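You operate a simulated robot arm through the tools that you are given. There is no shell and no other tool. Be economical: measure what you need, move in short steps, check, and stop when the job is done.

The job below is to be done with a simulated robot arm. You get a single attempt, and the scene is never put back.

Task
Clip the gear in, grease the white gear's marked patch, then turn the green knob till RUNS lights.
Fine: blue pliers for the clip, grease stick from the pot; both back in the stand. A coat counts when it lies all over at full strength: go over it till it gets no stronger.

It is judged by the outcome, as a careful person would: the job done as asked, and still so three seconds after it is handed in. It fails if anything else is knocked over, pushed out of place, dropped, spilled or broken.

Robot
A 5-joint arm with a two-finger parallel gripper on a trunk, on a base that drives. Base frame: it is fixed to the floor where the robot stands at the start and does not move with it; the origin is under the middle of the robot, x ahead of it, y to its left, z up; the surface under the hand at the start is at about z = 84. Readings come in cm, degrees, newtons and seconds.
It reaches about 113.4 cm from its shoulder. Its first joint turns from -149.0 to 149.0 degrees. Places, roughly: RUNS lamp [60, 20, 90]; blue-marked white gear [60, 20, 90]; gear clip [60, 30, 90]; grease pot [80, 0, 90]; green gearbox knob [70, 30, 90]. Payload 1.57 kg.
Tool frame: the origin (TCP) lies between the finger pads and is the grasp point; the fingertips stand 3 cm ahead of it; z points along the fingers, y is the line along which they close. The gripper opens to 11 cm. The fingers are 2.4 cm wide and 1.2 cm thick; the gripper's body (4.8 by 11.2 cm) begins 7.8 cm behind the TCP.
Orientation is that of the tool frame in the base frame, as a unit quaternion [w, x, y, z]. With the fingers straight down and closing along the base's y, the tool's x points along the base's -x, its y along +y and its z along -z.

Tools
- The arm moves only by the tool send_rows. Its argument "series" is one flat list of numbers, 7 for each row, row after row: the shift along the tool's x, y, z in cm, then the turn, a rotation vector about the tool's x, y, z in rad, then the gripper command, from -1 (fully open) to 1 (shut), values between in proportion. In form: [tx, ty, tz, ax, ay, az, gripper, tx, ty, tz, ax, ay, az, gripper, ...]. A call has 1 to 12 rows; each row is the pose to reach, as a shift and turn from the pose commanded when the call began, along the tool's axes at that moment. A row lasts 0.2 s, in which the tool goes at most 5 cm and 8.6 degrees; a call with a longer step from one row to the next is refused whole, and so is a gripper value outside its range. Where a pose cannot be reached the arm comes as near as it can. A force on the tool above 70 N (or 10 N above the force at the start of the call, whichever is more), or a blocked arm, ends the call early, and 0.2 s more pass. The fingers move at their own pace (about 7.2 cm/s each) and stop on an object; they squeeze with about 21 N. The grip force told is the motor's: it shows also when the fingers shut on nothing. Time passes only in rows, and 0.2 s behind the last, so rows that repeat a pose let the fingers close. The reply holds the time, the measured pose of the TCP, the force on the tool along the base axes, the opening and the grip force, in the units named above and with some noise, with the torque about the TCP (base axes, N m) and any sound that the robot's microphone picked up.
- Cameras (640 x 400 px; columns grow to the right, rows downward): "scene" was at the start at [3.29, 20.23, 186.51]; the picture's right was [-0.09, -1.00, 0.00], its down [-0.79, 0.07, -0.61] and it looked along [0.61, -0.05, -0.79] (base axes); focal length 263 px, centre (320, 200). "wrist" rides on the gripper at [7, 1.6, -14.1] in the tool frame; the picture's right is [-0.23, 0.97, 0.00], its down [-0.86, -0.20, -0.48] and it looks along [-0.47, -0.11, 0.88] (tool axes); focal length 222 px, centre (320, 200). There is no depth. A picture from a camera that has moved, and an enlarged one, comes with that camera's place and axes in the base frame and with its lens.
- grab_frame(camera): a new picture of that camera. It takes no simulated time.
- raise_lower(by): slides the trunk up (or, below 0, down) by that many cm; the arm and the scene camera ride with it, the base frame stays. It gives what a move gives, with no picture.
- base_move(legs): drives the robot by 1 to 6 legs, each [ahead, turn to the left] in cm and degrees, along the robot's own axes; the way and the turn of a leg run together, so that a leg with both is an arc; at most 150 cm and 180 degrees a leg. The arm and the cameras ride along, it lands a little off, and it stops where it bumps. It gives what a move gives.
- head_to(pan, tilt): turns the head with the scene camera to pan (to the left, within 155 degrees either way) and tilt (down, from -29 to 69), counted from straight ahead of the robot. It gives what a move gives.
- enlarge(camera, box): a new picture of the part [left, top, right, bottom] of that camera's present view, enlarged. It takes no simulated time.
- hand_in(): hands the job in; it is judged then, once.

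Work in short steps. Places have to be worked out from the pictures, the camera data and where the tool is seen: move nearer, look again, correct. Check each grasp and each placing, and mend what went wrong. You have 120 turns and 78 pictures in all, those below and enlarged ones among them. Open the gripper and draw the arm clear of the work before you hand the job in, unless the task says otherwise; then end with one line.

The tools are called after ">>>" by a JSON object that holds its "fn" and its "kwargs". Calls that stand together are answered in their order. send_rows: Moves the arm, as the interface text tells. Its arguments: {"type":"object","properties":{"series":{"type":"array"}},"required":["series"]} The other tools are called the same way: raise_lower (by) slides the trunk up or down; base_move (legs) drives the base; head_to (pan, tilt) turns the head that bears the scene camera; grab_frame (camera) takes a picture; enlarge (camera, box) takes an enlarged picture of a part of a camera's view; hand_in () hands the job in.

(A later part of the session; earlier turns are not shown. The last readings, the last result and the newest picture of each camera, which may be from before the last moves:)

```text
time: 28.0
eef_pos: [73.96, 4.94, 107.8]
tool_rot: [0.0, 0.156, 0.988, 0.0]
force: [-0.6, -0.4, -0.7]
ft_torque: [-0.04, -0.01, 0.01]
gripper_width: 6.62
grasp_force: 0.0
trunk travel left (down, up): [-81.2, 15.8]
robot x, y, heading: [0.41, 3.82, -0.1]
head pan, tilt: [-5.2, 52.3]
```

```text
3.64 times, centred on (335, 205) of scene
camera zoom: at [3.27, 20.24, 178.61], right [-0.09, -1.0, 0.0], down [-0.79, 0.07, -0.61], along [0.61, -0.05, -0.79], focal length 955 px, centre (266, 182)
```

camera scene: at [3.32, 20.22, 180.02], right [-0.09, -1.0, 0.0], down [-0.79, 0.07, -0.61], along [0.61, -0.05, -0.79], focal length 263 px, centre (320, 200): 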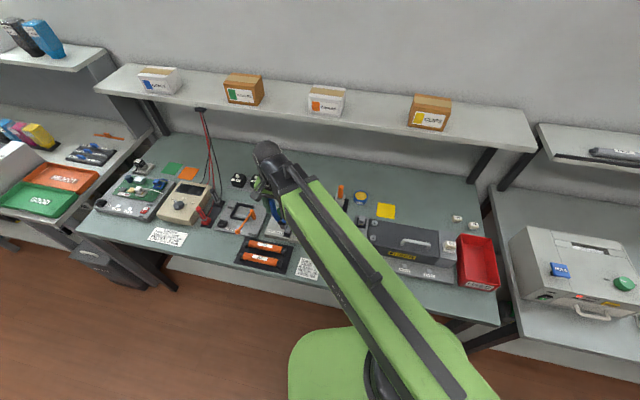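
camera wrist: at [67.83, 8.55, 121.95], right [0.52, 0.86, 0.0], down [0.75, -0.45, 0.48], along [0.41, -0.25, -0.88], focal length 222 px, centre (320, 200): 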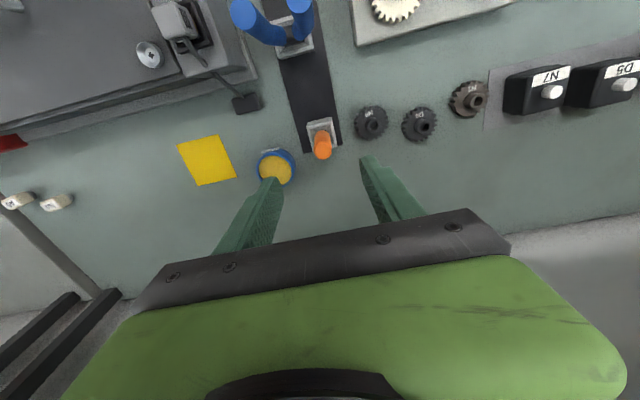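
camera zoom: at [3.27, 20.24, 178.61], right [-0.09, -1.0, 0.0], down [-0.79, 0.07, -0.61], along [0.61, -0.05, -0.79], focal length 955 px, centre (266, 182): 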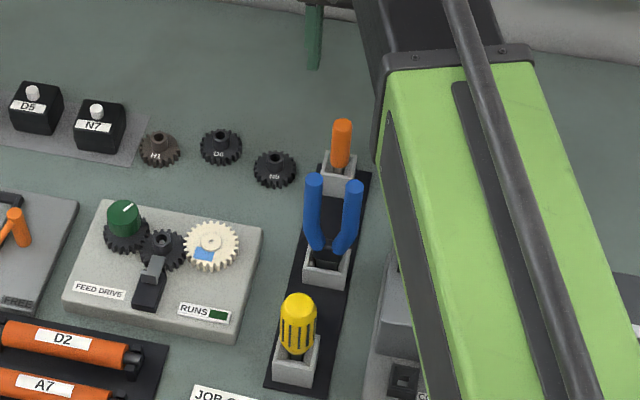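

Stick at about (74.5,4.7). Nudge 0.5 forward and lower to grasp at z≈93.6.

>>> {"fn": "send_rows", "kwargs": {"series": [-0.5, 0, 0, 0, 0, 0, -0.2, -0.5, 0, 0, 0, 0, 0, -0.2]}}

>>> {"fn": "raise_lower", "kwargs": {"by": -10}}

>>> {"fn": "enlarge", "kwargs": {"camera": "wrist", "box": [220, 100, 420, 240]}}

```text
time: 28.6
eef_pos: [74.41, 4.67, 107.78]
tool_rot: [0.001, 0.156, 0.988, 0.0]
force: [0.1, 0.0, 0.3]
ft_torque: [0.01, 0.03, -0.03]
gripper_width: 6.6
grasp_force: 0.0
trunk travel left (down, up): [-81.2, 15.8]
robot x, y, heading: [0.45, 4.08, 0.2]
head pan, tilt: [-5.2, 52.3]
```

```text
time: 29.9
eef_pos: [74.55, 4.71, 97.88]
tool_rot: [-0.001, 0.155, 0.988, 0.0]
force: [-0.4, -0.5, -0.2]
ft_torque: [0.01, 0.0, 0.0]
gripper_width: 6.58
grasp_force: 0.0
trunk travel left (down, up): [-71.2, 25.8]
robot x, y, heading: [0.64, 3.86, -0.1]
head pan, tilt: [-5.2, 52.3]
```

```text
2.86 times, centred on (320, 170) of wrist
camera zoom: at [68.4, 8.39, 111.94], right [0.52, 0.86, 0.0], down [0.75, -0.45, 0.48], along [0.41, -0.25, -0.88], focal length 635 px, centre (320, 286)
```

zoom: 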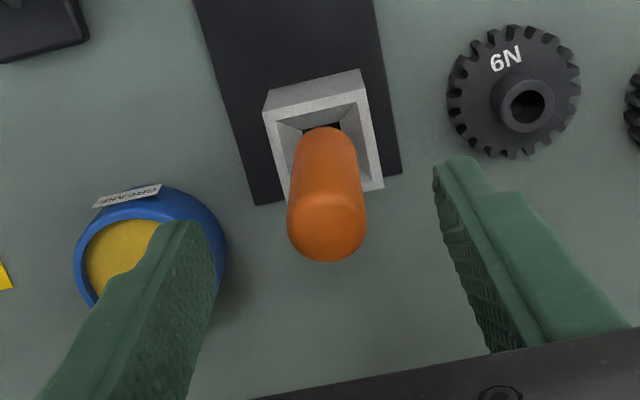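

Handle lies centred between fingers; lower 4.2 more and close.

>>> {"fn": "raise_lower", "kwargs": {"by": -4.2}}

>>> {"fn": "send_rows", "kwargs": {"series": [0, 0, 0, 0, 0, 0, 1, 0, 0, 0, 0, 0, 0, 1, 0, 0, 0, 0, 0, 0, 1, 0, 0, 0, 0, 0, 0, 1, 0, 0, 0, 0, 0, 0, 1]}}

>>> {"fn": "enlarge", "kwargs": {"camera": "wrist", "box": [220, 100, 420, 240]}}

```text
time: 30.8
eef_pos: [74.52, 4.79, 93.65]
tool_rot: [0.0, 0.155, 0.988, 0.0]
force: [-1.4, -0.4, -0.3]
ft_torque: [0.01, 0.0, 0.0]
gripper_width: 6.6
grasp_force: 0.0
trunk travel left (down, up): [-67.0, 30.0]
robot x, y, heading: [0.34, 4.02, 0.1]
head pan, tilt: [-5.2, 52.3]
```

```text
time: 31.9
eef_pos: [74.45, 4.74, 93.71]
tool_rot: [0.0, 0.155, 0.988, 0.0]
force: [0.2, -0.1, -1.7]
ft_torque: [-0.01, 0.01, 0.01]
gripper_width: 2.12
grasp_force: 20.7
trunk travel left (down, up): [-67.0, 30.0]
robot x, y, heading: [0.42, 4.32, 0.2]
head pan, tilt: [-5.2, 52.3]
```

```text
2.86 times, centred on (320, 170) of wrist
camera zoom: at [68.4, 8.39, 107.73], right [0.52, 0.86, 0.0], down [0.75, -0.45, 0.48], along [0.41, -0.25, -0.88], focal length 635 px, centre (320, 286)
```

zoom: 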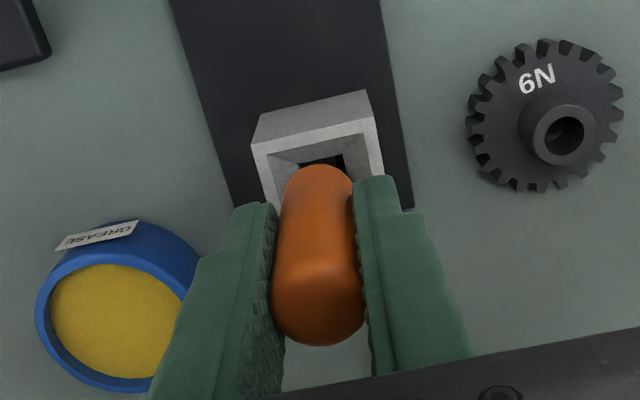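

Stick gripped (2.1 cm); stand pose (74.57,4.71,93.7). Lift 9 cm and inspect the tip.

>>> {"fn": "raise_lower", "kwargs": {"by": 9}}

>>> {"fn": "enlarge", "kwargs": {"camera": "scene", "box": [315, 150, 395, 210]}}

>>> {"fn": "enlarge", "kwargs": {"camera": "wrist", "box": [220, 80, 420, 240]}}

```text
time: 33.2
eef_pos: [74.56, 4.76, 102.68]
tool_rot: [0.0, 0.156, 0.988, 0.0]
force: [-1.2, -0.9, 0.8]
ft_torque: [0.03, 0.03, 0.01]
gripper_width: 2.11
grasp_force: 21.3
trunk travel left (down, up): [-76.0, 21.0]
robot x, y, heading: [0.51, 4.13, 0.1]
head pan, tilt: [-5.2, 52.3]
```

```text
6.67 times, centred on (355, 180) of scene
camera zoom: at [3.31, 20.24, 173.41], right [-0.09, -1.0, 0.0], down [-0.79, 0.07, -0.61], along [0.61, -0.05, -0.79], focal length 1751 px, centre (87, 333)
```

zoom: 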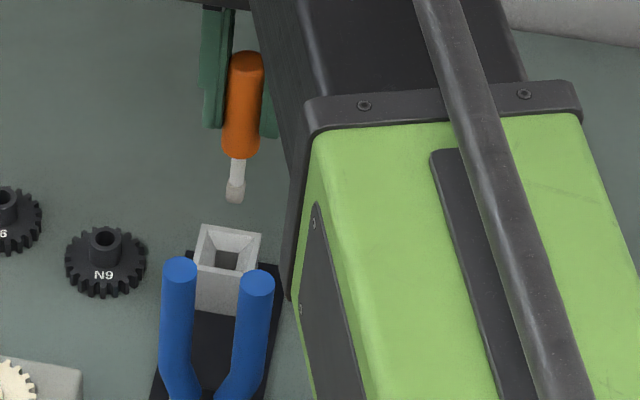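

```text
2.50 times, centred on (320, 160) of wrist
camera zoom: at [68.41, 8.39, 116.73], right [0.52, 0.86, 0.0], down [0.75, -0.45, 0.48], along [0.41, -0.25, -0.88], focal length 555 px, centre (320, 300)
```

zoom: 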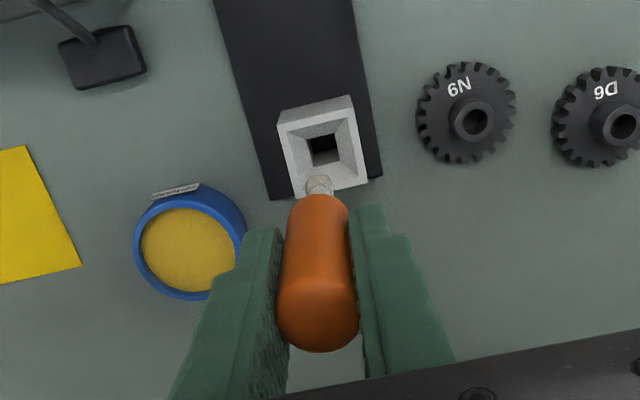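

Stick tip is ~9.2 cm below TCP. Pot centre ≈ (75.6,−5.05), grease at z≈86.5. Move over the pot.

>>> {"fn": "send_rows", "kwargs": {"series": [-1.33, -2.99, 0, 0, 0, 0, 1, -2.66, -5.98, 0, 0, 0, 0, 1, -3.99, -8.97, 0, 0, 0, 0, 1, -3.99, -8.97, 0, 0, 0, 0, 1]}}

>>> {"fn": "enlarge", "kwargs": {"camera": "wrist", "box": [220, 80, 420, 240]}}

```text
time: 34.2
eef_pos: [75.31, -5.07, 102.73]
tool_rot: [0.001, 0.155, 0.988, 0.0]
force: [0.5, 1.1, -0.3]
ft_torque: [0.0, 0.0, -0.03]
gripper_width: 2.11
grasp_force: 21.0
trunk travel left (down, up): [-76.0, 21.0]
robot x, y, heading: [0.36, 3.77, 0.0]
head pan, tilt: [-5.2, 52.3]
```

```text
2.50 times, centred on (320, 160) of wrist
camera zoom: at [69.21, -1.31, 116.87], right [0.52, 0.86, 0.0], down [0.75, -0.45, 0.48], along [0.41, -0.25, -0.88], focal length 555 px, centre (320, 300)
```

zoom: 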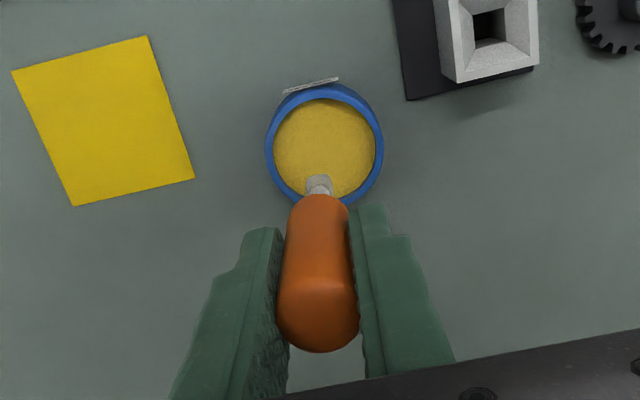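

Tip lines up over the pot centre. Lower 7.3 cm into the grease.

>>> {"fn": "raise_lower", "kwargs": {"by": -7.3}}

>>> {"fn": "enlarge", "kwargs": {"camera": "wrist", "box": [220, 80, 420, 240]}}

```text
time: 35.3
eef_pos: [75.35, -5.12, 95.43]
tool_rot: [0.001, 0.156, 0.988, -0.001]
force: [1.1, -0.3, 13.2]
ft_torque: [0.0, -0.18, -0.01]
gripper_width: 2.15
grasp_force: 20.9
trunk travel left (down, up): [-68.7, 28.3]
robot x, y, heading: [0.58, 4.4, -0.0]
head pan, tilt: [-5.2, 52.3]
```

```text
2.50 times, centred on (320, 160) of wrist
camera zoom: at [69.24, -1.48, 109.51], right [0.52, 0.86, 0.0], down [0.75, -0.45, 0.48], along [0.41, -0.25, -0.88], focal length 555 px, centre (320, 300)
```

zoom: 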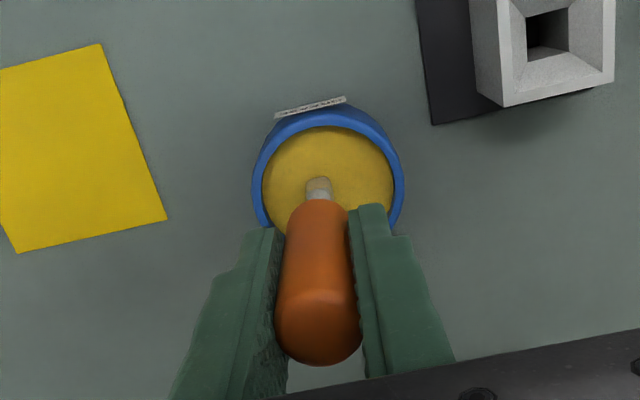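

Contact at 13 N; the tip is coated. Lift and inspect.

>>> {"fn": "raise_lower", "kwargs": {"by": 9}}

>>> {"fn": "enlarge", "kwargs": {"camera": "wrist", "box": [260, 120, 380, 240]}}

```text
time: 36.6
eef_pos: [75.48, -5.26, 104.43]
tool_rot: [0.001, 0.157, 0.988, 0.0]
force: [-0.2, 0.4, -0.4]
ft_torque: [-0.01, 0.0, 0.02]
gripper_width: 2.13
grasp_force: 21.0
trunk travel left (down, up): [-77.7, 19.3]
robot x, y, heading: [0.56, 3.78, 0.3]
head pan, tilt: [-5.2, 52.3]
```

```text
3.33 times, centred on (320, 180) of wrist
camera zoom: at [69.48, -1.52, 118.46], right [0.52, 0.86, 0.0], down [0.75, -0.45, 0.48], along [0.41, -0.25, -0.88], focal length 740 px, centre (320, 267)
```

zoom: 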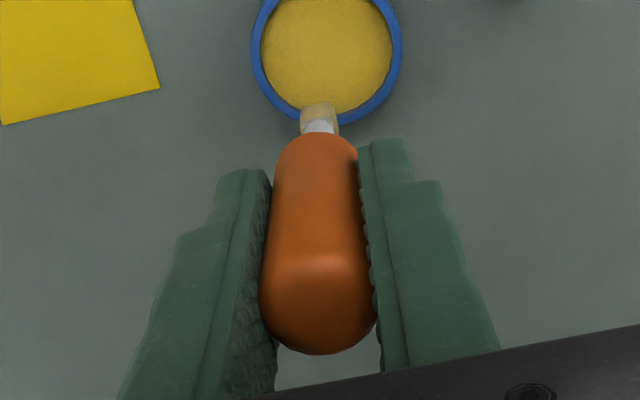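

The tip is yellow with grease. The patch is about (63.6,21.6,~87.7), ~2×1.6 cm. I carry the stick high over it.

>>> {"fn": "send_rows", "kwargs": {"series": [2.82, 3.11, 0, 0, 0, 0, 1, 5.63, 6.22, 0, 0, 0, 0, 1, 8.45, 9.33, 0, 0, 0, 0, 1, 11.27, 12.45, 0, 0, 0, 0, 1, 14.1, 15.56, 0, 0, 0, 0, 1, 16.9, 18.67, 0, 0, 0, 0, 1, 19.72, 21.78, 0, 0, 0, 0, 1, 19.72, 21.78, 0, 0, 0, 0, 1]}}

>>> {"fn": "raise_lower", "kwargs": {"by": -4}}

>>> {"fn": "enlarge", "kwargs": {"camera": "wrist", "box": [260, 100, 380, 200]}}

```text
time: 38.4
eef_pos: [63.49, 21.62, 104.28]
tool_rot: [-0.001, 0.156, 0.988, 0.0]
force: [-0.1, -0.1, -0.2]
ft_torque: [0.02, -0.03, 0.01]
gripper_width: 2.1
grasp_force: 20.9
trunk travel left (down, up): [-77.7, 19.3]
robot x, y, heading: [0.11, 4.1, 0.0]
head pan, tilt: [-5.2, 52.3]
```

```text
time: 39.2
eef_pos: [63.5, 21.58, 100.34]
tool_rot: [0.0, 0.156, 0.988, 0.0]
force: [-0.1, 1.0, -0.4]
ft_torque: [0.0, 0.01, -0.02]
gripper_width: 2.14
grasp_force: 20.9
trunk travel left (down, up): [-73.7, 23.3]
robot x, y, heading: [0.7, 3.97, 0.2]
head pan, tilt: [-5.2, 52.3]
```

```text
4.00 times, centred on (320, 150) of wrist
camera zoom: at [57.4, 25.24, 114.44], right [0.52, 0.86, 0.0], down [0.75, -0.45, 0.48], along [0.41, -0.25, -0.88], focal length 888 px, centre (320, 400)
```

zoom: 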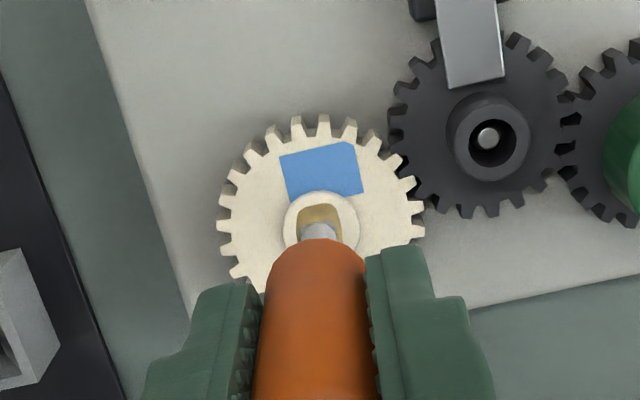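

Patch centre ≈ (63.3,21.7); in tool axes it lies +0.32 x from the tip, extents ±0.78 × ±1.05. Shift over its outer part and lower close to the surface.

>>> {"fn": "send_rows", "kwargs": {"series": [0.5, 0.04, 0, 0, 0, 0, 1, 0.5, 0.04, 0, 0, 0, 0, 1]}}

>>> {"fn": "raise_lower", "kwargs": {"by": -2.9}}

>>> {"fn": "enlarge", "kwargs": {"camera": "wrist", "box": [270, 110, 370, 190]}}

```text
time: 39.8
eef_pos: [62.89, 21.81, 100.34]
tool_rot: [0.0, 0.155, 0.988, 0.001]
force: [-0.6, 0.1, 0.1]
ft_torque: [0.02, 0.0, -0.02]
gripper_width: 2.13
grasp_force: 21.2
trunk travel left (down, up): [-73.7, 23.3]
robot x, y, heading: [-0.03, 4.11, 0.1]
head pan, tilt: [-5.2, 52.3]
```

```text
time: 40.5
eef_pos: [62.84, 21.87, 97.5]
tool_rot: [0.0, 0.156, 0.988, 0.0]
force: [-0.7, -0.1, 0.3]
ft_torque: [0.01, -0.01, 0.0]
gripper_width: 2.15
grasp_force: 21.0
trunk travel left (down, up): [-70.8, 26.2]
robot x, y, heading: [0.29, 3.62, -0.0]
head pan, tilt: [-5.2, 52.3]
```

```text
5.00 times, centred on (320, 150) of wrist
camera zoom: at [56.9, 25.44, 111.53], right [0.52, 0.86, 0.0], down [0.75, -0.45, 0.48], along [0.41, -0.25, -0.88], focal length 1111 px, centre (320, 450)
```

zoom: 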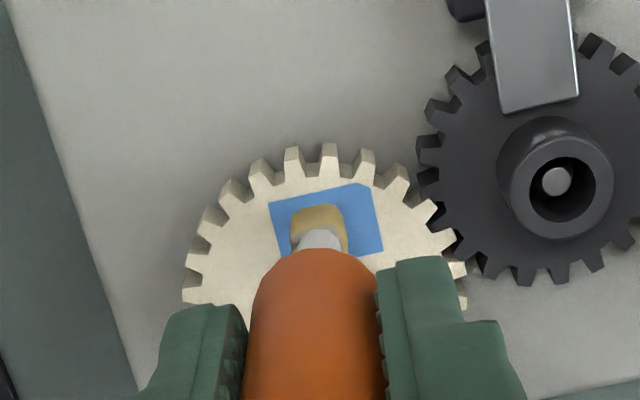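

Tip is just above the patch. Lower in small steps until light contact.

>>> {"fn": "raise_lower", "kwargs": {"by": -0.3}}

>>> {"fn": "raise_lower", "kwargs": {"by": -0.15}}

>>> {"fn": "raise_lower", "kwargs": {"by": -0.15}}

```text
time: 41.0
eef_pos: [62.87, 21.76, 97.15]
tool_rot: [0.0, 0.156, 0.988, 0.0]
force: [0.0, 0.2, 1.7]
ft_torque: [0.02, 0.01, -0.01]
gripper_width: 2.12
grasp_force: 20.9
trunk travel left (down, up): [-70.5, 26.5]
robot x, y, heading: [0.71, 3.91, -0.0]
head pan, tilt: [-5.2, 52.3]
```

```text
time: 41.6
eef_pos: [62.99, 21.75, 96.98]
tool_rot: [0.0, 0.155, 0.988, 0.001]
force: [-0.8, 0.3, 0.4]
ft_torque: [-0.01, -0.02, 0.02]
gripper_width: 2.1
grasp_force: 21.1
trunk travel left (down, up): [-70.3, 26.7]
robot x, y, heading: [0.57, 4.0, -0.1]
head pan, tilt: [-5.2, 52.3]
```

```text
time: 42.1
eef_pos: [63.04, 21.65, 96.96]
tool_rot: [0.0, 0.155, 0.988, 0.0]
force: [2.1, 0.7, 10.8]
ft_torque: [0.04, -0.14, -0.02]
gripper_width: 2.13
grasp_force: 20.9
trunk travel left (down, up): [-70.2, 26.8]
robot x, y, heading: [0.12, 3.94, 0.0]
head pan, tilt: [-5.2, 52.3]
```

Contact at ~10 N. Rub one stroke across y both ways and look.

>>> {"fn": "send_rows", "kwargs": {"series": [0, 0.3, 0, 0, 0, 0, 1, 0, 0.6, 0, 0, 0, 0, 1, 0, 0.85, 0, 0, 0, 0, 1, 0, 0.5, 0, 0, 0, 0, 1, 0, 0.2, 0, 0, 0, 0, 1, 0, -0.1, 0, 0, 0, 0, 1, 0, -0.4, 0, 0, 0, 0, 1, 0, -0.7, 0, 0, 0, 0, 1, 0, -0.9, 0, 0, 0, 0, 1, 0, -0.6, 0, 0, 0, 0, 1, 0, -0.3, 0, 0, 0, 0, 1, 0, 0, 0, 0, 0, 0, 1]}}

>>> {"fn": "enlarge", "kwargs": {"camera": "wrist", "box": [270, 110, 370, 190]}}

```text
time: 44.7
eef_pos: [62.95, 21.79, 96.84]
tool_rot: [-0.001, 0.156, 0.988, 0.0]
force: [-0.3, -1.1, 4.3]
ft_torque: [-0.1, 0.04, 0.0]
gripper_width: 2.17
grasp_force: 21.1
trunk travel left (down, up): [-70.2, 26.8]
robot x, y, heading: [0.6, 4.1, -0.1]
head pan, tilt: [-5.2, 52.3]
```

```text
5.00 times, centred on (320, 150) of wrist
camera zoom: at [56.86, 25.45, 110.96], right [0.52, 0.86, 0.0], down [0.75, -0.45, 0.48], along [0.41, -0.25, -0.88], focal length 1111 px, centre (320, 450)
```

zoom: 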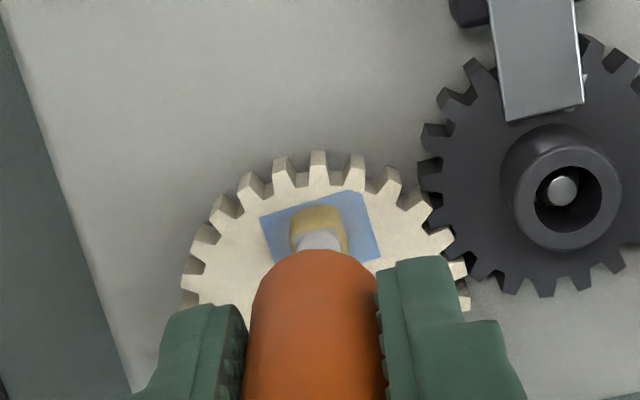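

It's working (patch pales). Continue with near-edge and far passes.

>>> {"fn": "send_rows", "kwargs": {"series": [0.35, 0.3, 0, 0, 0, 0, 1, 0.35, 0.8, 0, 0, 0, 0, 1, 0.35, 0.4, 0, 0, 0, 0, 1, 0.35, 0, 0, 0, 0, 0, 1, 0.35, -0.4, 0, 0, 0, 0, 1, 0.35, -0.9, 0, 0, 0, 0, 1, 0, -0.9, 0, 0, 0, 0, 1, -0.2, -0.9, 0, 0, 0, 0, 1, -0.2, -0.4, 0, 0, 0, 0, 1, -0.2, 0, 0, 0, 0, 0, 1, -0.2, 0.4, 0, 0, 0, 0, 1, -0.2, 0.8, 0, 0, 0, 0, 1]}}

>>> {"fn": "send_rows", "kwargs": {"series": [0, -0.4, 0, 0, 0, 0, 1, 0, -0.8, 0, 0, 0, 0, 1, 0, -1.2, 0, 0, 0, 0, 1, 0, -1.7, 0, 0, 0, 0, 1, 0.3, -1.7, 0, 0, 0, 0, 1, 0.3, -1.2, 0, 0, 0, 0, 1, 0.3, -0.8, 0, 0, 0, 0, 1, 0.3, -0.4, 0, 0, 0, 0, 1, 0.3, 0, 0, 0, 0, 0, 1, 0.55, 0, 0, 0, 0, 0, 1, 0.55, -0.4, 0, 0, 0, 0, 1, 0.55, -0.8, 0, 0, 0, 0, 1]}}

>>> {"fn": "enlarge", "kwargs": {"camera": "wrist", "box": [270, 110, 370, 190]}}

```text
time: 47.3
eef_pos: [63.39, 22.43, 96.78]
tool_rot: [0.0, 0.156, 0.988, 0.0]
force: [-0.2, -1.6, 1.9]
ft_torque: [-0.08, -0.01, 0.0]
gripper_width: 2.11
grasp_force: 21.0
trunk travel left (down, up): [-70.2, 26.8]
robot x, y, heading: [0.41, 3.97, 0.1]
head pan, tilt: [-5.2, 52.3]
```

```text
time: 49.9
eef_pos: [62.71, 21.87, 96.92]
tool_rot: [0.0, 0.156, 0.988, 0.0]
force: [0.7, 0.5, 1.8]
ft_torque: [0.1, 0.02, 0.0]
gripper_width: 2.11
grasp_force: 21.0
trunk travel left (down, up): [-70.2, 26.8]
robot x, y, heading: [0.45, 4.2, 0.1]
head pan, tilt: [-5.2, 52.3]
```

```text
5.00 times, centred on (320, 150) of wrist
camera zoom: at [56.52, 25.57, 110.94], right [0.52, 0.86, 0.0], down [0.75, -0.45, 0.48], along [0.41, -0.25, -0.88], focal length 1111 px, centre (320, 450)
```

zoom: 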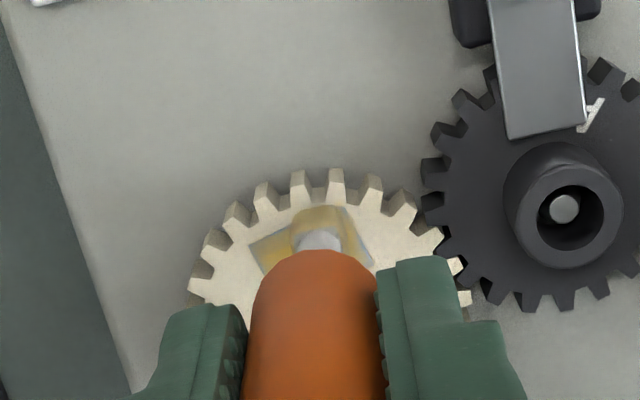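

Patch is turning yellow; the right side is weaker. Lift and look.

>>> {"fn": "raise_lower", "kwargs": {"by": 3}}

>>> {"fn": "send_rows", "kwargs": {"series": [-2.5, 0, 0, 0, 0, 0, 1, -2.5, 0, 0, 0, 0, 0, 1]}}

>>> {"fn": "enlarge", "kwargs": {"camera": "wrist", "box": [270, 90, 370, 170]}}

```text
time: 50.6
eef_pos: [62.5, 22.03, 99.81]
tool_rot: [0.0, 0.156, 0.988, 0.0]
force: [0.8, 0.1, -0.1]
ft_torque: [0.02, 0.0, 0.0]
gripper_width: 2.13
grasp_force: 20.7
trunk travel left (down, up): [-73.2, 23.8]
robot x, y, heading: [0.28, 4.0, 0.5]
head pan, tilt: [-5.2, 52.3]
```

```text
time: 51.2
eef_pos: [65.02, 21.05, 99.97]
tool_rot: [0.0, 0.156, 0.988, 0.0]
force: [0.1, 0.1, -0.6]
ft_torque: [-0.03, -0.01, 0.0]
gripper_width: 2.15
grasp_force: 21.5
trunk travel left (down, up): [-73.2, 23.8]
robot x, y, heading: [0.15, 3.51, 0.3]
head pan, tilt: [-5.2, 52.3]
```

```text
5.00 times, centred on (320, 130) of wrist
camera zoom: at [58.89, 24.71, 113.94], right [0.52, 0.86, 0.0], down [0.75, -0.45, 0.48], along [0.41, -0.25, -0.88], focal length 1111 px, centre (320, 550)
```

zoom: 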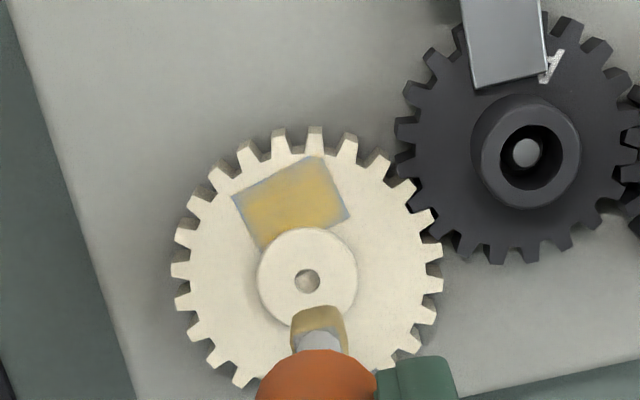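

The centre is well coated; edges are weaker and the gear has turned ~12°. I do another round along the edges following the patch's new place.

>>> {"fn": "send_rows", "kwargs": {"series": [1, -0.5, 0, 0, 0, 0, 1, 2.3, -1.0, 0, 0, 0, 0, 1, 2.3, -1.0, 0, 0, 0, 0, 1]}}

>>> {"fn": "raise_lower", "kwargs": {"by": -3.08}}

>>> {"fn": "send_rows", "kwargs": {"series": [-0.3, 0, 0, 0, 0, 0, 1, -0.6, 0, 0, 0, 0, 0, 1, -0.2, -0.15, 0, 0, 0, 0, 1, 0.25, -0.3, 0, 0, 0, 0, 1, 0.3, 0.1, 0, 0, 0, 0, 1, 0.35, 0.5, 0, 0, 0, 0, 1, 0.4, 0.9, 0, 0, 0, 0, 1, 0.45, 1.3, 0, 0, 0, 0, 1, 0.5, 1.6, 0, 0, 0, 0, 1, 0.1, 1.75, 0, 0, 0, 0, 1, -0.3, 1.85, 0, 0, 0, 0, 1, -0.5, 1.85, 0, 0, 0, 0, 1]}}

>>> {"fn": "enlarge", "kwargs": {"camera": "wrist", "box": [270, 110, 370, 190]}}

```text
time: 52.0
eef_pos: [62.49, 21.08, 99.86]
tool_rot: [0.0, 0.155, 0.988, 0.0]
force: [-0.3, 0.3, -0.8]
ft_torque: [0.02, 0.01, 0.05]
gripper_width: 2.13
grasp_force: 20.8
trunk travel left (down, up): [-73.2, 23.8]
robot x, y, heading: [0.42, 3.87, 0.0]
head pan, tilt: [-5.2, 52.3]
```

```text
time: 52.8
eef_pos: [62.58, 20.91, 96.79]
tool_rot: [0.0, 0.156, 0.988, 0.0]
force: [0.4, -0.2, -1.0]
ft_torque: [0.0, 0.01, 0.02]
gripper_width: 2.15
grasp_force: 20.8
trunk travel left (down, up): [-70.1, 26.9]
robot x, y, heading: [0.22, 3.73, 0.1]
head pan, tilt: [-5.2, 52.3]
```

```text
time: 55.4
eef_pos: [63.54, 22.48, 96.77]
tool_rot: [0.0, 0.157, 0.988, 0.001]
force: [-0.1, 0.0, 0.0]
ft_torque: [0.02, 0.01, 0.0]
gripper_width: 2.13
grasp_force: 21.2
trunk travel left (down, up): [-70.1, 26.9]
robot x, y, heading: [0.34, 3.61, -0.3]
head pan, tilt: [-5.2, 52.3]
```

```text
5.00 times, centred on (320, 150) of wrist
camera zoom: at [57.46, 26.17, 110.85], right [0.52, 0.86, 0.0], down [0.75, -0.45, 0.48], along [0.41, -0.25, -0.88], focal length 1111 px, centre (320, 450)
```

zoom: 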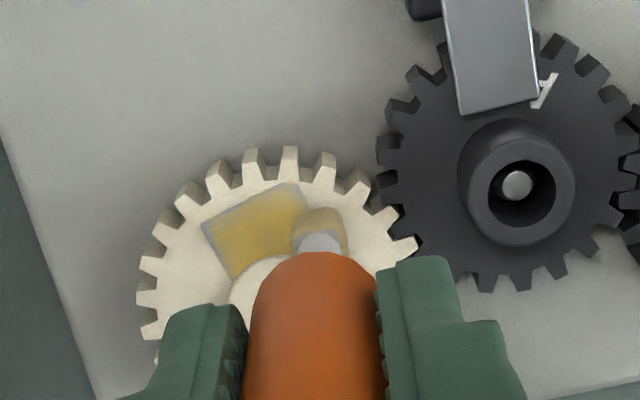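

Contact was too light there (force ~0). Lower 0.15 and go round the patch again.

>>> {"fn": "raise_lower", "kwargs": {"by": -0.15}}

>>> {"fn": "send_rows", "kwargs": {"series": [-0.25, -0.15, 0, 0, 0, 0, 1, 0.3, -0.25, 0, 0, 0, 0, 1, 0.75, -0.45, 0, 0, 0, 0, 1, 0.65, -1.0, 0, 0, 0, 0, 1, 0.5, -1.6, 0, 0, 0, 0, 1, 0.4, -2.3, 0, 0, 0, 0, 1, 0, -2.35, 0, 0, 0, 0, 1, -0.4, -2.2, 0, 0, 0, 0, 1, -0.1, -1.6, 0, 0, 0, 0, 1, 0, -1.1, 0, 0, 0, 0, 1, 0.1, -0.6, 0, 0, 0, 0, 1, 0.3, -0.2, 0, 0, 0, 0, 1]}}

>>> {"fn": "enlarge", "kwargs": {"camera": "wrist", "box": [270, 110, 370, 190]}}

```text
time: 55.9
eef_pos: [63.46, 22.55, 96.78]
tool_rot: [0.001, 0.156, 0.988, 0.0]
force: [2.8, 0.3, 17.8]
ft_torque: [0.01, -0.18, 0.03]
gripper_width: 2.13
grasp_force: 21.2
trunk travel left (down, up): [-69.9, 27.1]
robot x, y, heading: [0.18, 3.72, -0.1]
head pan, tilt: [-5.2, 52.3]
```

```text
time: 58.5
eef_pos: [63.27, 22.34, 96.71]
tool_rot: [0.0, 0.155, 0.988, 0.0]
force: [0.3, -1.6, 6.1]
ft_torque: [-0.17, -0.03, -0.01]
gripper_width: 2.15
grasp_force: 20.1
trunk travel left (down, up): [-69.9, 27.1]
robot x, y, heading: [0.48, 3.54, 0.1]
head pan, tilt: [-5.2, 52.3]
```

```text
5.00 times, centred on (320, 150) of wrist
camera zoom: at [57.14, 25.99, 110.73], right [0.52, 0.86, 0.0], down [0.75, -0.45, 0.48], along [0.41, -0.25, -0.88], focal length 1111 px, centre (320, 450)
```

zoom: 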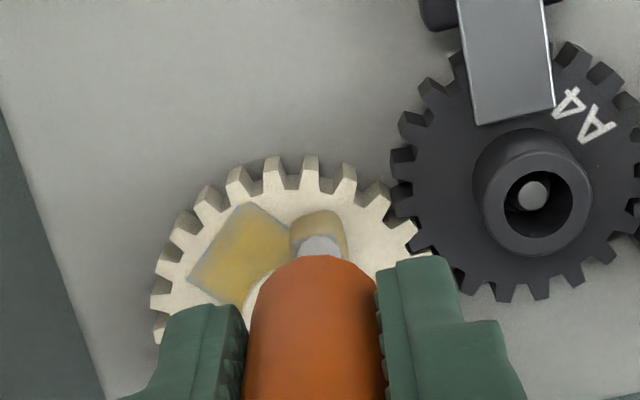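

The gear turned with the tangential strokes; edges are still a bit weak. I now use lifted, radial strokes so the gear isn't dragged round.

>>> {"fn": "send_rows", "kwargs": {"series": [0, 0, -0.3, 0, 0, 0, 1, -0.06, -0.8, -0.3, 0, 0, 0, 1, -0.06, -0.8, 0, 0, 0, 0, 1, 0.8, -1.49, 0, 0, 0, 0, 1, 0.48, -1.88, -0.3, 0, 0, 0, 1, 0.48, -1.88, 0, 0, 0, 0, 1, -0.38, -1.19, 0, 0, 0, 0, 1, -0.69, -1.58, -0.3, 0, 0, 0, 1, -0.69, -1.58, 0, 0, 0, 0, 1, 0.17, -2.27, 0, 0, 0, 0, 1, 0.17, -2.27, -0.3, 0, 0, 0, 1, -0.14, -2.66, -0.3, 0, 0, 0, 1]}}

>>> {"fn": "send_rows", "kwargs": {"series": [0, 0, 0.3, 0, 0, 0, 1, -0.86, 0.69, 0.3, 0, 0, 0, 1, -0.86, 0.69, 0, 0, 0, 0, 1, -1.21, 0.26, 0, 0, 0, 0, 1, -1.21, 0.26, 0.3, 0, 0, 0, 1, -0.35, -0.43, 0.3, 0, 0, 0, 1, -0.35, -0.43, 0, 0, 0, 0, 1, -2.5, 1.5, -0.5, 0, 0, 0, 1, -2.5, 1.5, -2.0, 0, 0, 0, 1]}}

>>> {"fn": "enlarge", "kwargs": {"camera": "wrist", "box": [270, 90, 370, 170]}}

```text
time: 61.1
eef_pos: [62.54, 19.67, 96.62]
tool_rot: [0.0, 0.156, 0.988, 0.0]
force: [-0.9, 0.2, 2.6]
ft_torque: [0.04, 0.06, 0.01]
gripper_width: 2.11
grasp_force: 20.9
out of reach, approached as far as the arm can: row 2, 5, 8, 11, 12
trunk travel left (down, up): [-69.9, 27.1]
robot x, y, heading: [0.71, 3.92, 0.6]
head pan, tilt: [-5.2, 52.3]
```

```text
time: 63.1
eef_pos: [65.45, 20.41, 96.62]
tool_rot: [0.0, 0.155, 0.988, 0.0]
force: [0.2, -0.1, 3.7]
ft_torque: [-0.06, -0.07, -0.04]
gripper_width: 2.14
grasp_force: 20.7
out of reach, approached as far as the arm can: row 1, 2, 5, 6, 8, 9
trunk travel left (down, up): [-69.9, 27.1]
robot x, y, heading: [0.75, 4.03, 0.2]
head pan, tilt: [-5.2, 52.3]
```

```text
5.00 times, centred on (320, 130) of wrist
camera zoom: at [59.27, 24.16, 110.71], right [0.52, 0.86, 0.0], down [0.75, -0.45, 0.48], along [0.41, -0.25, -0.88], focal length 1111 px, centre (320, 550)
```

zoom: 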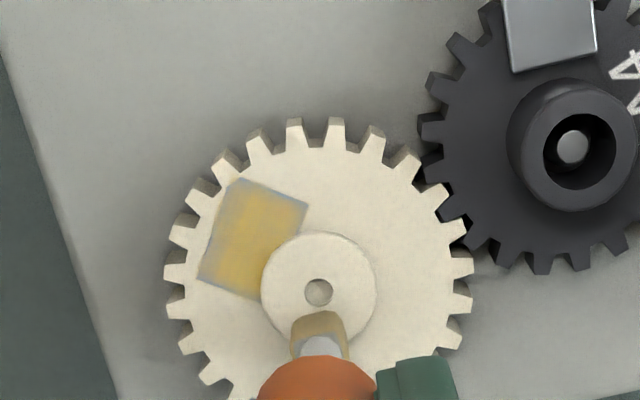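

The arm itself cannot lift here, so I lift with the trunk. The coat is strong in the middle, weaker at the rims; I do separate radial strokes from rim to hub, moving between them lifted.

>>> {"fn": "raise_lower", "kwargs": {"by": 0.6}}

>>> {"fn": "send_rows", "kwargs": {"series": [1.52, -2.3, 0, 0, 0, 0, 1, 1.52, -2.3, 0, 0, 0, 0, 1]}}

>>> {"fn": "raise_lower", "kwargs": {"by": -0.6}}

>>> {"fn": "send_rows", "kwargs": {"series": [-0.39, 0.52, 0, 0, 0, 0, 1, -0.78, 1.04, 0, 0, 0, 0, 1, -0.39, 0.52, 0, 0, 0, 0, 1, 0, 0, 0, 0, 0, 0, 1]}}

>>> {"fn": "raise_lower", "kwargs": {"by": 0.6}}

>>> {"fn": "send_rows", "kwargs": {"series": [0.36, 0.27, 0, 0, 0, 0, 1, 0.36, 0.27, 0, 0, 0, 0, 1]}}

>>> {"fn": "raise_lower", "kwargs": {"by": -0.6}}

>>> {"fn": "send_rows", "kwargs": {"series": [-0.39, 0.52, 0, 0, 0, 0, 1, -0.78, 1.04, 0, 0, 0, 0, 1, -0.39, 0.52, 0, 0, 0, 0, 1, 0, 0, 0, 0, 0, 0, 1]}}

>>> {"fn": "enlarge", "kwargs": {"camera": "wrist", "box": [270, 110, 370, 190]}}

```text
time: 63.6
eef_pos: [65.31, 20.53, 97.12]
tool_rot: [0.0, 0.156, 0.988, 0.0]
force: [0.7, 0.3, -0.7]
ft_torque: [0.0, 0.03, -0.01]
gripper_width: 2.12
grasp_force: 20.8
trunk travel left (down, up): [-70.5, 26.5]
robot x, y, heading: [0.45, 3.83, -0.0]
head pan, tilt: [-5.2, 52.3]
```

```text
time: 64.2
eef_pos: [63.18, 18.64, 97.26]
tool_rot: [0.001, 0.155, 0.988, 0.0]
force: [0.5, 0.2, 0.3]
ft_torque: [0.01, 0.04, -0.01]
gripper_width: 2.13
grasp_force: 21.2
trunk travel left (down, up): [-70.5, 26.5]
robot x, y, heading: [0.84, 4.04, 0.0]
head pan, tilt: [-5.2, 52.3]
```

```text
time: 64.8
eef_pos: [63.13, 18.72, 96.68]
tool_rot: [0.0, 0.155, 0.988, -0.001]
force: [-0.3, -0.6, 2.5]
ft_torque: [-0.02, 0.05, 0.01]
gripper_width: 2.13
grasp_force: 21.3
trunk travel left (down, up): [-69.9, 27.1]
robot x, y, heading: [0.3, 4.02, -0.1]
head pan, tilt: [-5.2, 52.3]
```

```text
time: 65.8
eef_pos: [63.15, 18.72, 96.67]
tool_rot: [0.0, 0.156, 0.988, 0.0]
force: [-0.3, 0.3, 2.2]
ft_torque: [0.05, 0.01, 0.01]
gripper_width: 2.12
grasp_force: 21.4
trunk travel left (down, up): [-69.9, 27.1]
robot x, y, heading: [0.37, 4.25, 0.4]
head pan, tilt: [-5.2, 52.3]
```

```text
time: 66.3
eef_pos: [63.23, 18.69, 97.13]
tool_rot: [0.001, 0.155, 0.988, -0.001]
force: [0.0, 0.1, -0.5]
ft_torque: [-0.01, 0.01, 0.0]
gripper_width: 2.11
grasp_force: 21.2
trunk travel left (down, up): [-70.5, 26.5]
robot x, y, heading: [0.55, 3.81, -0.1]
head pan, tilt: [-5.2, 52.3]
```

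```text
time: 66.9
eef_pos: [62.87, 19.09, 97.2]
tool_rot: [0.0, 0.156, 0.988, -0.001]
force: [0.1, 0.5, -1.1]
ft_torque: [0.04, -0.03, 0.02]
gripper_width: 2.13
grasp_force: 21.0
trunk travel left (down, up): [-70.5, 26.5]
robot x, y, heading: [0.34, 3.55, 0.1]
head pan, tilt: [-5.2, 52.3]
```

```text
time: 67.5
eef_pos: [62.83, 18.97, 96.69]
tool_rot: [0.0, 0.156, 0.988, 0.0]
force: [-1.7, 0.0, 1.6]
ft_torque: [-0.03, 0.06, 0.0]
gripper_width: 2.11
grasp_force: 21.4
trunk travel left (down, up): [-69.9, 27.1]
robot x, y, heading: [0.44, 3.98, 0.0]
head pan, tilt: [-5.2, 52.3]
```

```text
time: 68.5
eef_pos: [62.94, 18.96, 96.62]
tool_rot: [0.0, 0.155, 0.988, 0.0]
force: [0.8, -0.8, 2.5]
ft_torque: [0.02, 0.03, 0.01]
gripper_width: 2.12
grasp_force: 21.4
trunk travel left (down, up): [-69.9, 27.1]
robot x, y, heading: [0.2, 4.02, 0.1]
head pan, tilt: [-5.2, 52.3]
```

```text
5.00 times, centred on (320, 150) of wrist
camera zoom: at [56.87, 22.65, 110.71], right [0.52, 0.86, 0.0], down [0.75, -0.45, 0.48], along [0.41, -0.25, -0.88], focal length 1111 px, centre (320, 450)
```

zoom: 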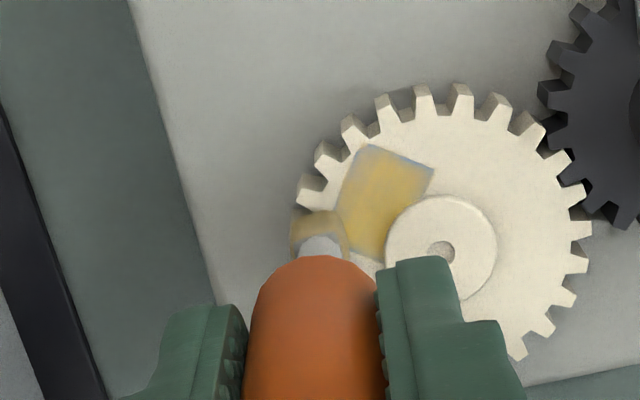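

Light contact (~2 N) coats well and the gear stays put. Continue with further strokes along the patch.

>>> {"fn": "raise_lower", "kwargs": {"by": 0.6}}

>>> {"fn": "send_rows", "kwargs": {"series": [0.06, 0.27, 0, 0, 0, 0, 1, 0.06, 0.27, 0, 0, 0, 0, 1]}}

>>> {"fn": "raise_lower", "kwargs": {"by": -0.62}}

>>> {"fn": "send_rows", "kwargs": {"series": [-0.37, 0.5, 0, 0, 0, 0, 1, -0.74, 1.01, 0, 0, 0, 0, 1, -0.37, 0.5, 0, 0, 0, 0, 1, 0, 0, 0, 0, 0, 0, 1]}}

>>> {"fn": "raise_lower", "kwargs": {"by": 0.6}}

>>> {"fn": "send_rows", "kwargs": {"series": [0.36, 0.27, 0, 0, 0, 0, 1, 0.36, 0.27, 0, 0, 0, 0, 1]}}

>>> {"fn": "raise_lower", "kwargs": {"by": -0.6}}

>>> {"fn": "send_rows", "kwargs": {"series": [-0.37, 0.5, 0, 0, 0, 0, 1, -0.74, 1.01, 0, 0, 0, 0, 1, -0.37, 0.5, 0, 0, 0, 0, 1, 0, 0, 0, 0, 0, 0, 1]}}

>>> {"fn": "raise_lower", "kwargs": {"by": 0.6}}

>>> {"fn": "send_rows", "kwargs": {"series": [0.36, 0.27, 0, 0, 0, 0, 1, 0.36, 0.27, 0, 0, 0, 0, 1]}}

>>> {"fn": "raise_lower", "kwargs": {"by": -0.6}}

>>> {"fn": "send_rows", "kwargs": {"series": [-0.37, 0.5, 0, 0, 0, 0, 1, -0.74, 1.01, 0, 0, 0, 0, 1, -0.37, 0.5, 0, 0, 0, 0, 1, 0, 0, 0, 0, 0, 0, 1]}}

>>> {"fn": "raise_lower", "kwargs": {"by": 0.6}}

>>> {"fn": "send_rows", "kwargs": {"series": [0.36, 0.27, 0, 0, 0, 0, 1, 0.36, 0.27, 0, 0, 0, 0, 1]}}

>>> {"fn": "raise_lower", "kwargs": {"by": -0.6}}

>>> {"fn": "send_rows", "kwargs": {"series": [-0.37, 0.5, 0, 0, 0, 0, 1, -0.74, 1.01, 0, 0, 0, 0, 1, -0.37, 0.5, 0, 0, 0, 0, 1, 0, 0, 0, 0, 0, 0, 1]}}

>>> {"fn": "enlarge", "kwargs": {"camera": "wrist", "box": [270, 110, 370, 190]}}

```text
time: 69.0
eef_pos: [62.97, 19.03, 97.27]
tool_rot: [0.001, 0.156, 0.988, -0.001]
force: [-0.4, -0.1, -0.2]
ft_torque: [0.02, 0.0, 0.03]
gripper_width: 2.15
grasp_force: 20.6
trunk travel left (down, up): [-70.5, 26.5]
robot x, y, heading: [0.74, 4.09, 0.2]
head pan, tilt: [-5.2, 52.3]
```

```text
time: 69.6
eef_pos: [63.12, 19.4, 97.2]
tool_rot: [0.0, 0.156, 0.988, 0.0]
force: [0.5, 0.3, 0.2]
ft_torque: [-0.03, -0.01, -0.02]
gripper_width: 2.14
grasp_force: 20.7
trunk travel left (down, up): [-70.5, 26.5]
robot x, y, heading: [0.16, 4.14, 0.2]
head pan, tilt: [-5.2, 52.3]
```

```text
time: 70.2
eef_pos: [62.95, 19.26, 96.64]
tool_rot: [-0.001, 0.156, 0.988, 0.0]
force: [-0.3, -0.3, 2.6]
ft_torque: [0.0, 0.09, -0.03]
gripper_width: 2.11
grasp_force: 21.2
trunk travel left (down, up): [-69.9, 27.1]
robot x, y, heading: [-0.0, 4.29, 0.3]
head pan, tilt: [-5.2, 52.3]
```

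```text
time: 71.2
eef_pos: [63.07, 19.22, 96.67]
tool_rot: [-0.001, 0.156, 0.988, 0.001]
force: [-0.1, -0.2, 3.7]
ft_torque: [0.07, -0.03, 0.01]
gripper_width: 2.12
grasp_force: 21.3
trunk travel left (down, up): [-69.9, 27.1]
robot x, y, heading: [0.33, 3.91, 0.1]
head pan, tilt: [-5.2, 52.3]
```

```text
time: 71.7
eef_pos: [63.02, 19.13, 97.15]
tool_rot: [0.0, 0.156, 0.988, 0.0]
force: [-0.2, 0.5, -0.5]
ft_torque: [0.0, 0.0, 0.02]
gripper_width: 2.12
grasp_force: 20.9
trunk travel left (down, up): [-70.5, 26.5]
robot x, y, heading: [0.41, 4.1, 0.0]
head pan, tilt: [-5.2, 52.3]
```

```text
time: 72.3
eef_pos: [62.7, 19.62, 97.21]
tool_rot: [0.0, 0.155, 0.988, 0.0]
force: [-0.1, 0.5, -0.3]
ft_torque: [-0.01, -0.02, 0.01]
gripper_width: 2.15
grasp_force: 20.8
trunk travel left (down, up): [-70.5, 26.5]
robot x, y, heading: [0.22, 3.99, 0.3]
head pan, tilt: [-5.2, 52.3]
```

```text
time: 72.9
eef_pos: [62.64, 19.49, 96.6]
tool_rot: [0.0, 0.156, 0.988, 0.0]
force: [-1.1, -0.7, 2.9]
ft_torque: [-0.02, 0.07, -0.01]
gripper_width: 2.15
grasp_force: 21.7
trunk travel left (down, up): [-69.9, 27.1]
robot x, y, heading: [0.37, 3.73, 0.1]
head pan, tilt: [-5.2, 52.3]
```

```text
time: 73.9
eef_pos: [62.77, 19.58, 96.61]
tool_rot: [0.0, 0.156, 0.988, 0.0]
force: [0.6, 0.3, 3.7]
ft_torque: [0.02, -0.03, -0.01]
gripper_width: 2.13
grasp_force: 21.3
trunk travel left (down, up): [-69.9, 27.1]
robot x, y, heading: [0.49, 4.05, 0.0]
head pan, tilt: [-5.2, 52.3]
```

```text
time: 74.4
eef_pos: [62.82, 19.72, 97.22]
tool_rot: [0.0, 0.156, 0.988, 0.001]
force: [0.0, 0.0, -1.1]
ft_torque: [0.01, -0.04, -0.03]
gripper_width: 2.1
grasp_force: 20.8
trunk travel left (down, up): [-70.5, 26.5]
robot x, y, heading: [0.1, 4.21, 0.1]
head pan, tilt: [-5.2, 52.3]
```

```text
time: 75.0
eef_pos: [62.52, 20.09, 97.25]
tool_rot: [0.0, 0.156, 0.988, 0.001]
force: [-0.3, 0.0, -0.1]
ft_torque: [-0.01, -0.01, -0.01]
gripper_width: 2.15
grasp_force: 21.2
trunk travel left (down, up): [-70.5, 26.5]
robot x, y, heading: [0.74, 3.81, 0.2]
head pan, tilt: [-5.2, 52.3]
```

```text
time: 75.6
eef_pos: [62.59, 19.93, 96.58]
tool_rot: [0.0, 0.156, 0.988, 0.001]
force: [-1.9, 0.0, 2.5]
ft_torque: [-0.02, 0.09, -0.03]
gripper_width: 2.13
grasp_force: 20.6
trunk travel left (down, up): [-69.9, 27.1]
robot x, y, heading: [0.07, 4.14, -0.0]
head pan, tilt: [-5.2, 52.3]
```

```text
time: 76.6
eef_pos: [62.51, 20.09, 96.7]
tool_rot: [0.0, 0.156, 0.988, 0.001]
force: [-0.1, 0.6, 2.6]
ft_torque: [-0.01, 0.01, -0.02]
gripper_width: 2.17
grasp_force: 20.8
trunk travel left (down, up): [-69.9, 27.1]
robot x, y, heading: [0.36, 3.94, 0.4]
head pan, tilt: [-5.2, 52.3]
```

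```text
time: 77.1
eef_pos: [62.46, 20.11, 97.15]
tool_rot: [0.0, 0.156, 0.988, 0.0]
force: [0.1, 0.0, 0.8]
ft_torque: [-0.01, 0.02, 0.0]
gripper_width: 2.18
grasp_force: 21.1
trunk travel left (down, up): [-70.5, 26.5]
robot x, y, heading: [0.11, 4.07, 0.1]
head pan, tilt: [-5.2, 52.3]
```

```text
time: 77.7
eef_pos: [62.26, 20.47, 97.15]
tool_rot: [0.0, 0.157, 0.988, 0.001]
force: [-0.6, 1.7, -1.2]
ft_torque: [-0.02, 0.04, -0.01]
gripper_width: 2.17
grasp_force: 20.9
trunk travel left (down, up): [-70.5, 26.5]
robot x, y, heading: [0.2, 4.17, 0.1]
head pan, tilt: [-5.2, 52.3]
```

```text
time: 78.3
eef_pos: [62.23, 20.38, 96.7]
tool_rot: [0.0, 0.156, 0.988, 0.0]
force: [-0.9, -0.1, 1.9]
ft_torque: [-0.01, 0.04, -0.01]
gripper_width: 2.15
grasp_force: 20.8
trunk travel left (down, up): [-69.9, 27.1]
robot x, y, heading: [0.37, 4.17, 0.1]
head pan, tilt: [-5.2, 52.3]
```

```text
time: 79.3
eef_pos: [62.2, 20.49, 96.6]
tool_rot: [-0.001, 0.156, 0.988, 0.0]
force: [0.3, -0.2, 1.9]
ft_torque: [0.01, 0.02, -0.01]
gripper_width: 2.18
grasp_force: 21.2
trunk travel left (down, up): [-69.9, 27.1]
robot x, y, heading: [0.59, 3.9, -0.1]
head pan, tilt: [-5.2, 52.3]
```

```text
5.00 times, centred on (320, 150) of wrist
camera zoom: at [56.15, 24.16, 110.69], right [0.52, 0.86, 0.0], down [0.75, -0.45, 0.48], along [0.41, -0.25, -0.88], focal length 1111 px, centre (320, 450)
```

zoom: 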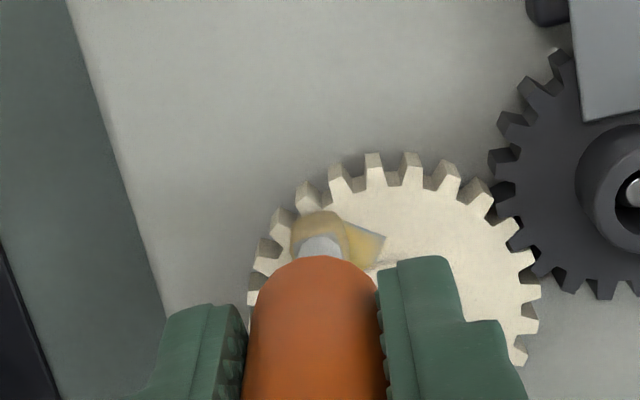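

One more stroke at the far side edge, then lift and move off to inspect.

>>> {"fn": "raise_lower", "kwargs": {"by": 0.6}}

>>> {"fn": "send_rows", "kwargs": {"series": [0.1, 0.4, 0, 0, 0, 0, 1, 0.1, 0.4, 0, 0, 0, 0, 1]}}

>>> {"fn": "raise_lower", "kwargs": {"by": -0.6}}

>>> {"fn": "send_rows", "kwargs": {"series": [-0.37, 0.5, 0, 0, 0, 0, 1, -0.74, 1.01, 0, 0, 0, 0, 1, -0.37, 0.5, 0, 0, 0, 0, 1, 0, 0, 0, 0, 0, 0, 1]}}

>>> {"fn": "raise_lower", "kwargs": {"by": 3}}

>>> {"fn": "send_rows", "kwargs": {"series": [-3, 0, 0, 0, 0, 0, 1, -3, 0, 0, 0, 0, 0, 1]}}

>>> {"fn": "enlarge", "kwargs": {"camera": "wrist", "box": [280, 95, 360, 155]}}

```text
time: 79.8
eef_pos: [62.3, 20.53, 97.31]
tool_rot: [0.0, 0.156, 0.988, 0.001]
force: [0.7, -1.3, -0.7]
ft_torque: [-0.01, -0.01, 0.02]
gripper_width: 2.16
grasp_force: 20.5
trunk travel left (down, up): [-70.5, 26.5]
robot x, y, heading: [0.51, 4.05, 0.4]
head pan, tilt: [-5.2, 52.3]
```

```text
time: 80.4
eef_pos: [62.32, 21.01, 97.15]
tool_rot: [0.001, 0.155, 0.988, -0.001]
force: [0.0, -0.6, 0.1]
ft_torque: [0.05, 0.01, 0.02]
gripper_width: 2.19
grasp_force: 20.7
trunk travel left (down, up): [-70.5, 26.5]
robot x, y, heading: [0.32, 4.12, 0.1]
head pan, tilt: [-5.2, 52.3]
```

```text
time: 81.0
eef_pos: [62.33, 20.89, 96.51]
tool_rot: [0.001, 0.155, 0.988, 0.0]
force: [-0.7, -0.7, 2.1]
ft_torque: [-0.02, 0.07, -0.01]
gripper_width: 2.16
grasp_force: 20.9
trunk travel left (down, up): [-69.9, 27.1]
robot x, y, heading: [0.78, 3.82, -0.0]
head pan, tilt: [-5.2, 52.3]
```

```text
time: 82.0
eef_pos: [62.32, 20.91, 96.66]
tool_rot: [0.0, 0.155, 0.988, 0.0]
force: [0.7, 0.3, 0.8]
ft_torque: [0.01, 0.02, -0.01]
gripper_width: 2.18
grasp_force: 20.5
trunk travel left (down, up): [-69.9, 27.1]
robot x, y, heading: [0.46, 4.21, -0.2]
head pan, tilt: [-5.2, 52.3]
```

```text
time: 82.7
eef_pos: [62.38, 20.99, 99.51]
tool_rot: [0.0, 0.156, 0.988, 0.0]
force: [0.0, 0.1, -0.2]
ft_torque: [0.01, -0.03, 0.0]
gripper_width: 2.17
grasp_force: 21.3
trunk travel left (down, up): [-72.9, 24.1]
robot x, y, heading: [0.34, 3.67, 0.1]
head pan, tilt: [-5.2, 52.3]
```

```text
time: 83.3
eef_pos: [65.24, 19.99, 99.61]
tool_rot: [0.0, 0.155, 0.988, 0.0]
force: [-1.2, -0.1, 0.4]
ft_torque: [-0.01, -0.03, 0.0]
gripper_width: 2.17
grasp_force: 21.3
trunk travel left (down, up): [-72.9, 24.1]
robot x, y, heading: [0.44, 3.72, -0.0]
head pan, tilt: [-5.2, 52.3]
```

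```text
6.67 times, centred on (320, 125) of wrist
camera zoom: at [59.08, 23.63, 113.69], right [0.52, 0.86, 0.0], down [0.75, -0.45, 0.48], along [0.41, -0.25, -0.88], focal length 1481 px, centre (320, 700)
```

zoom: 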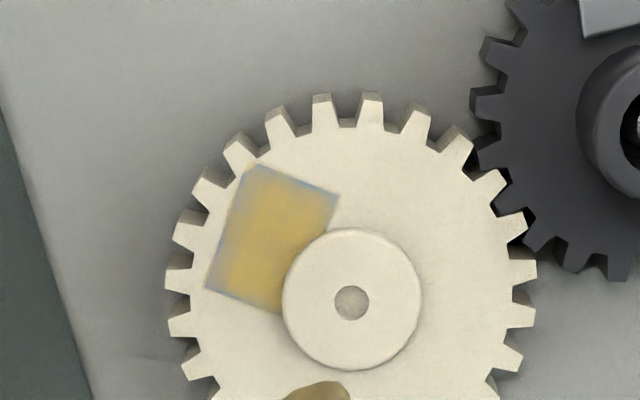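

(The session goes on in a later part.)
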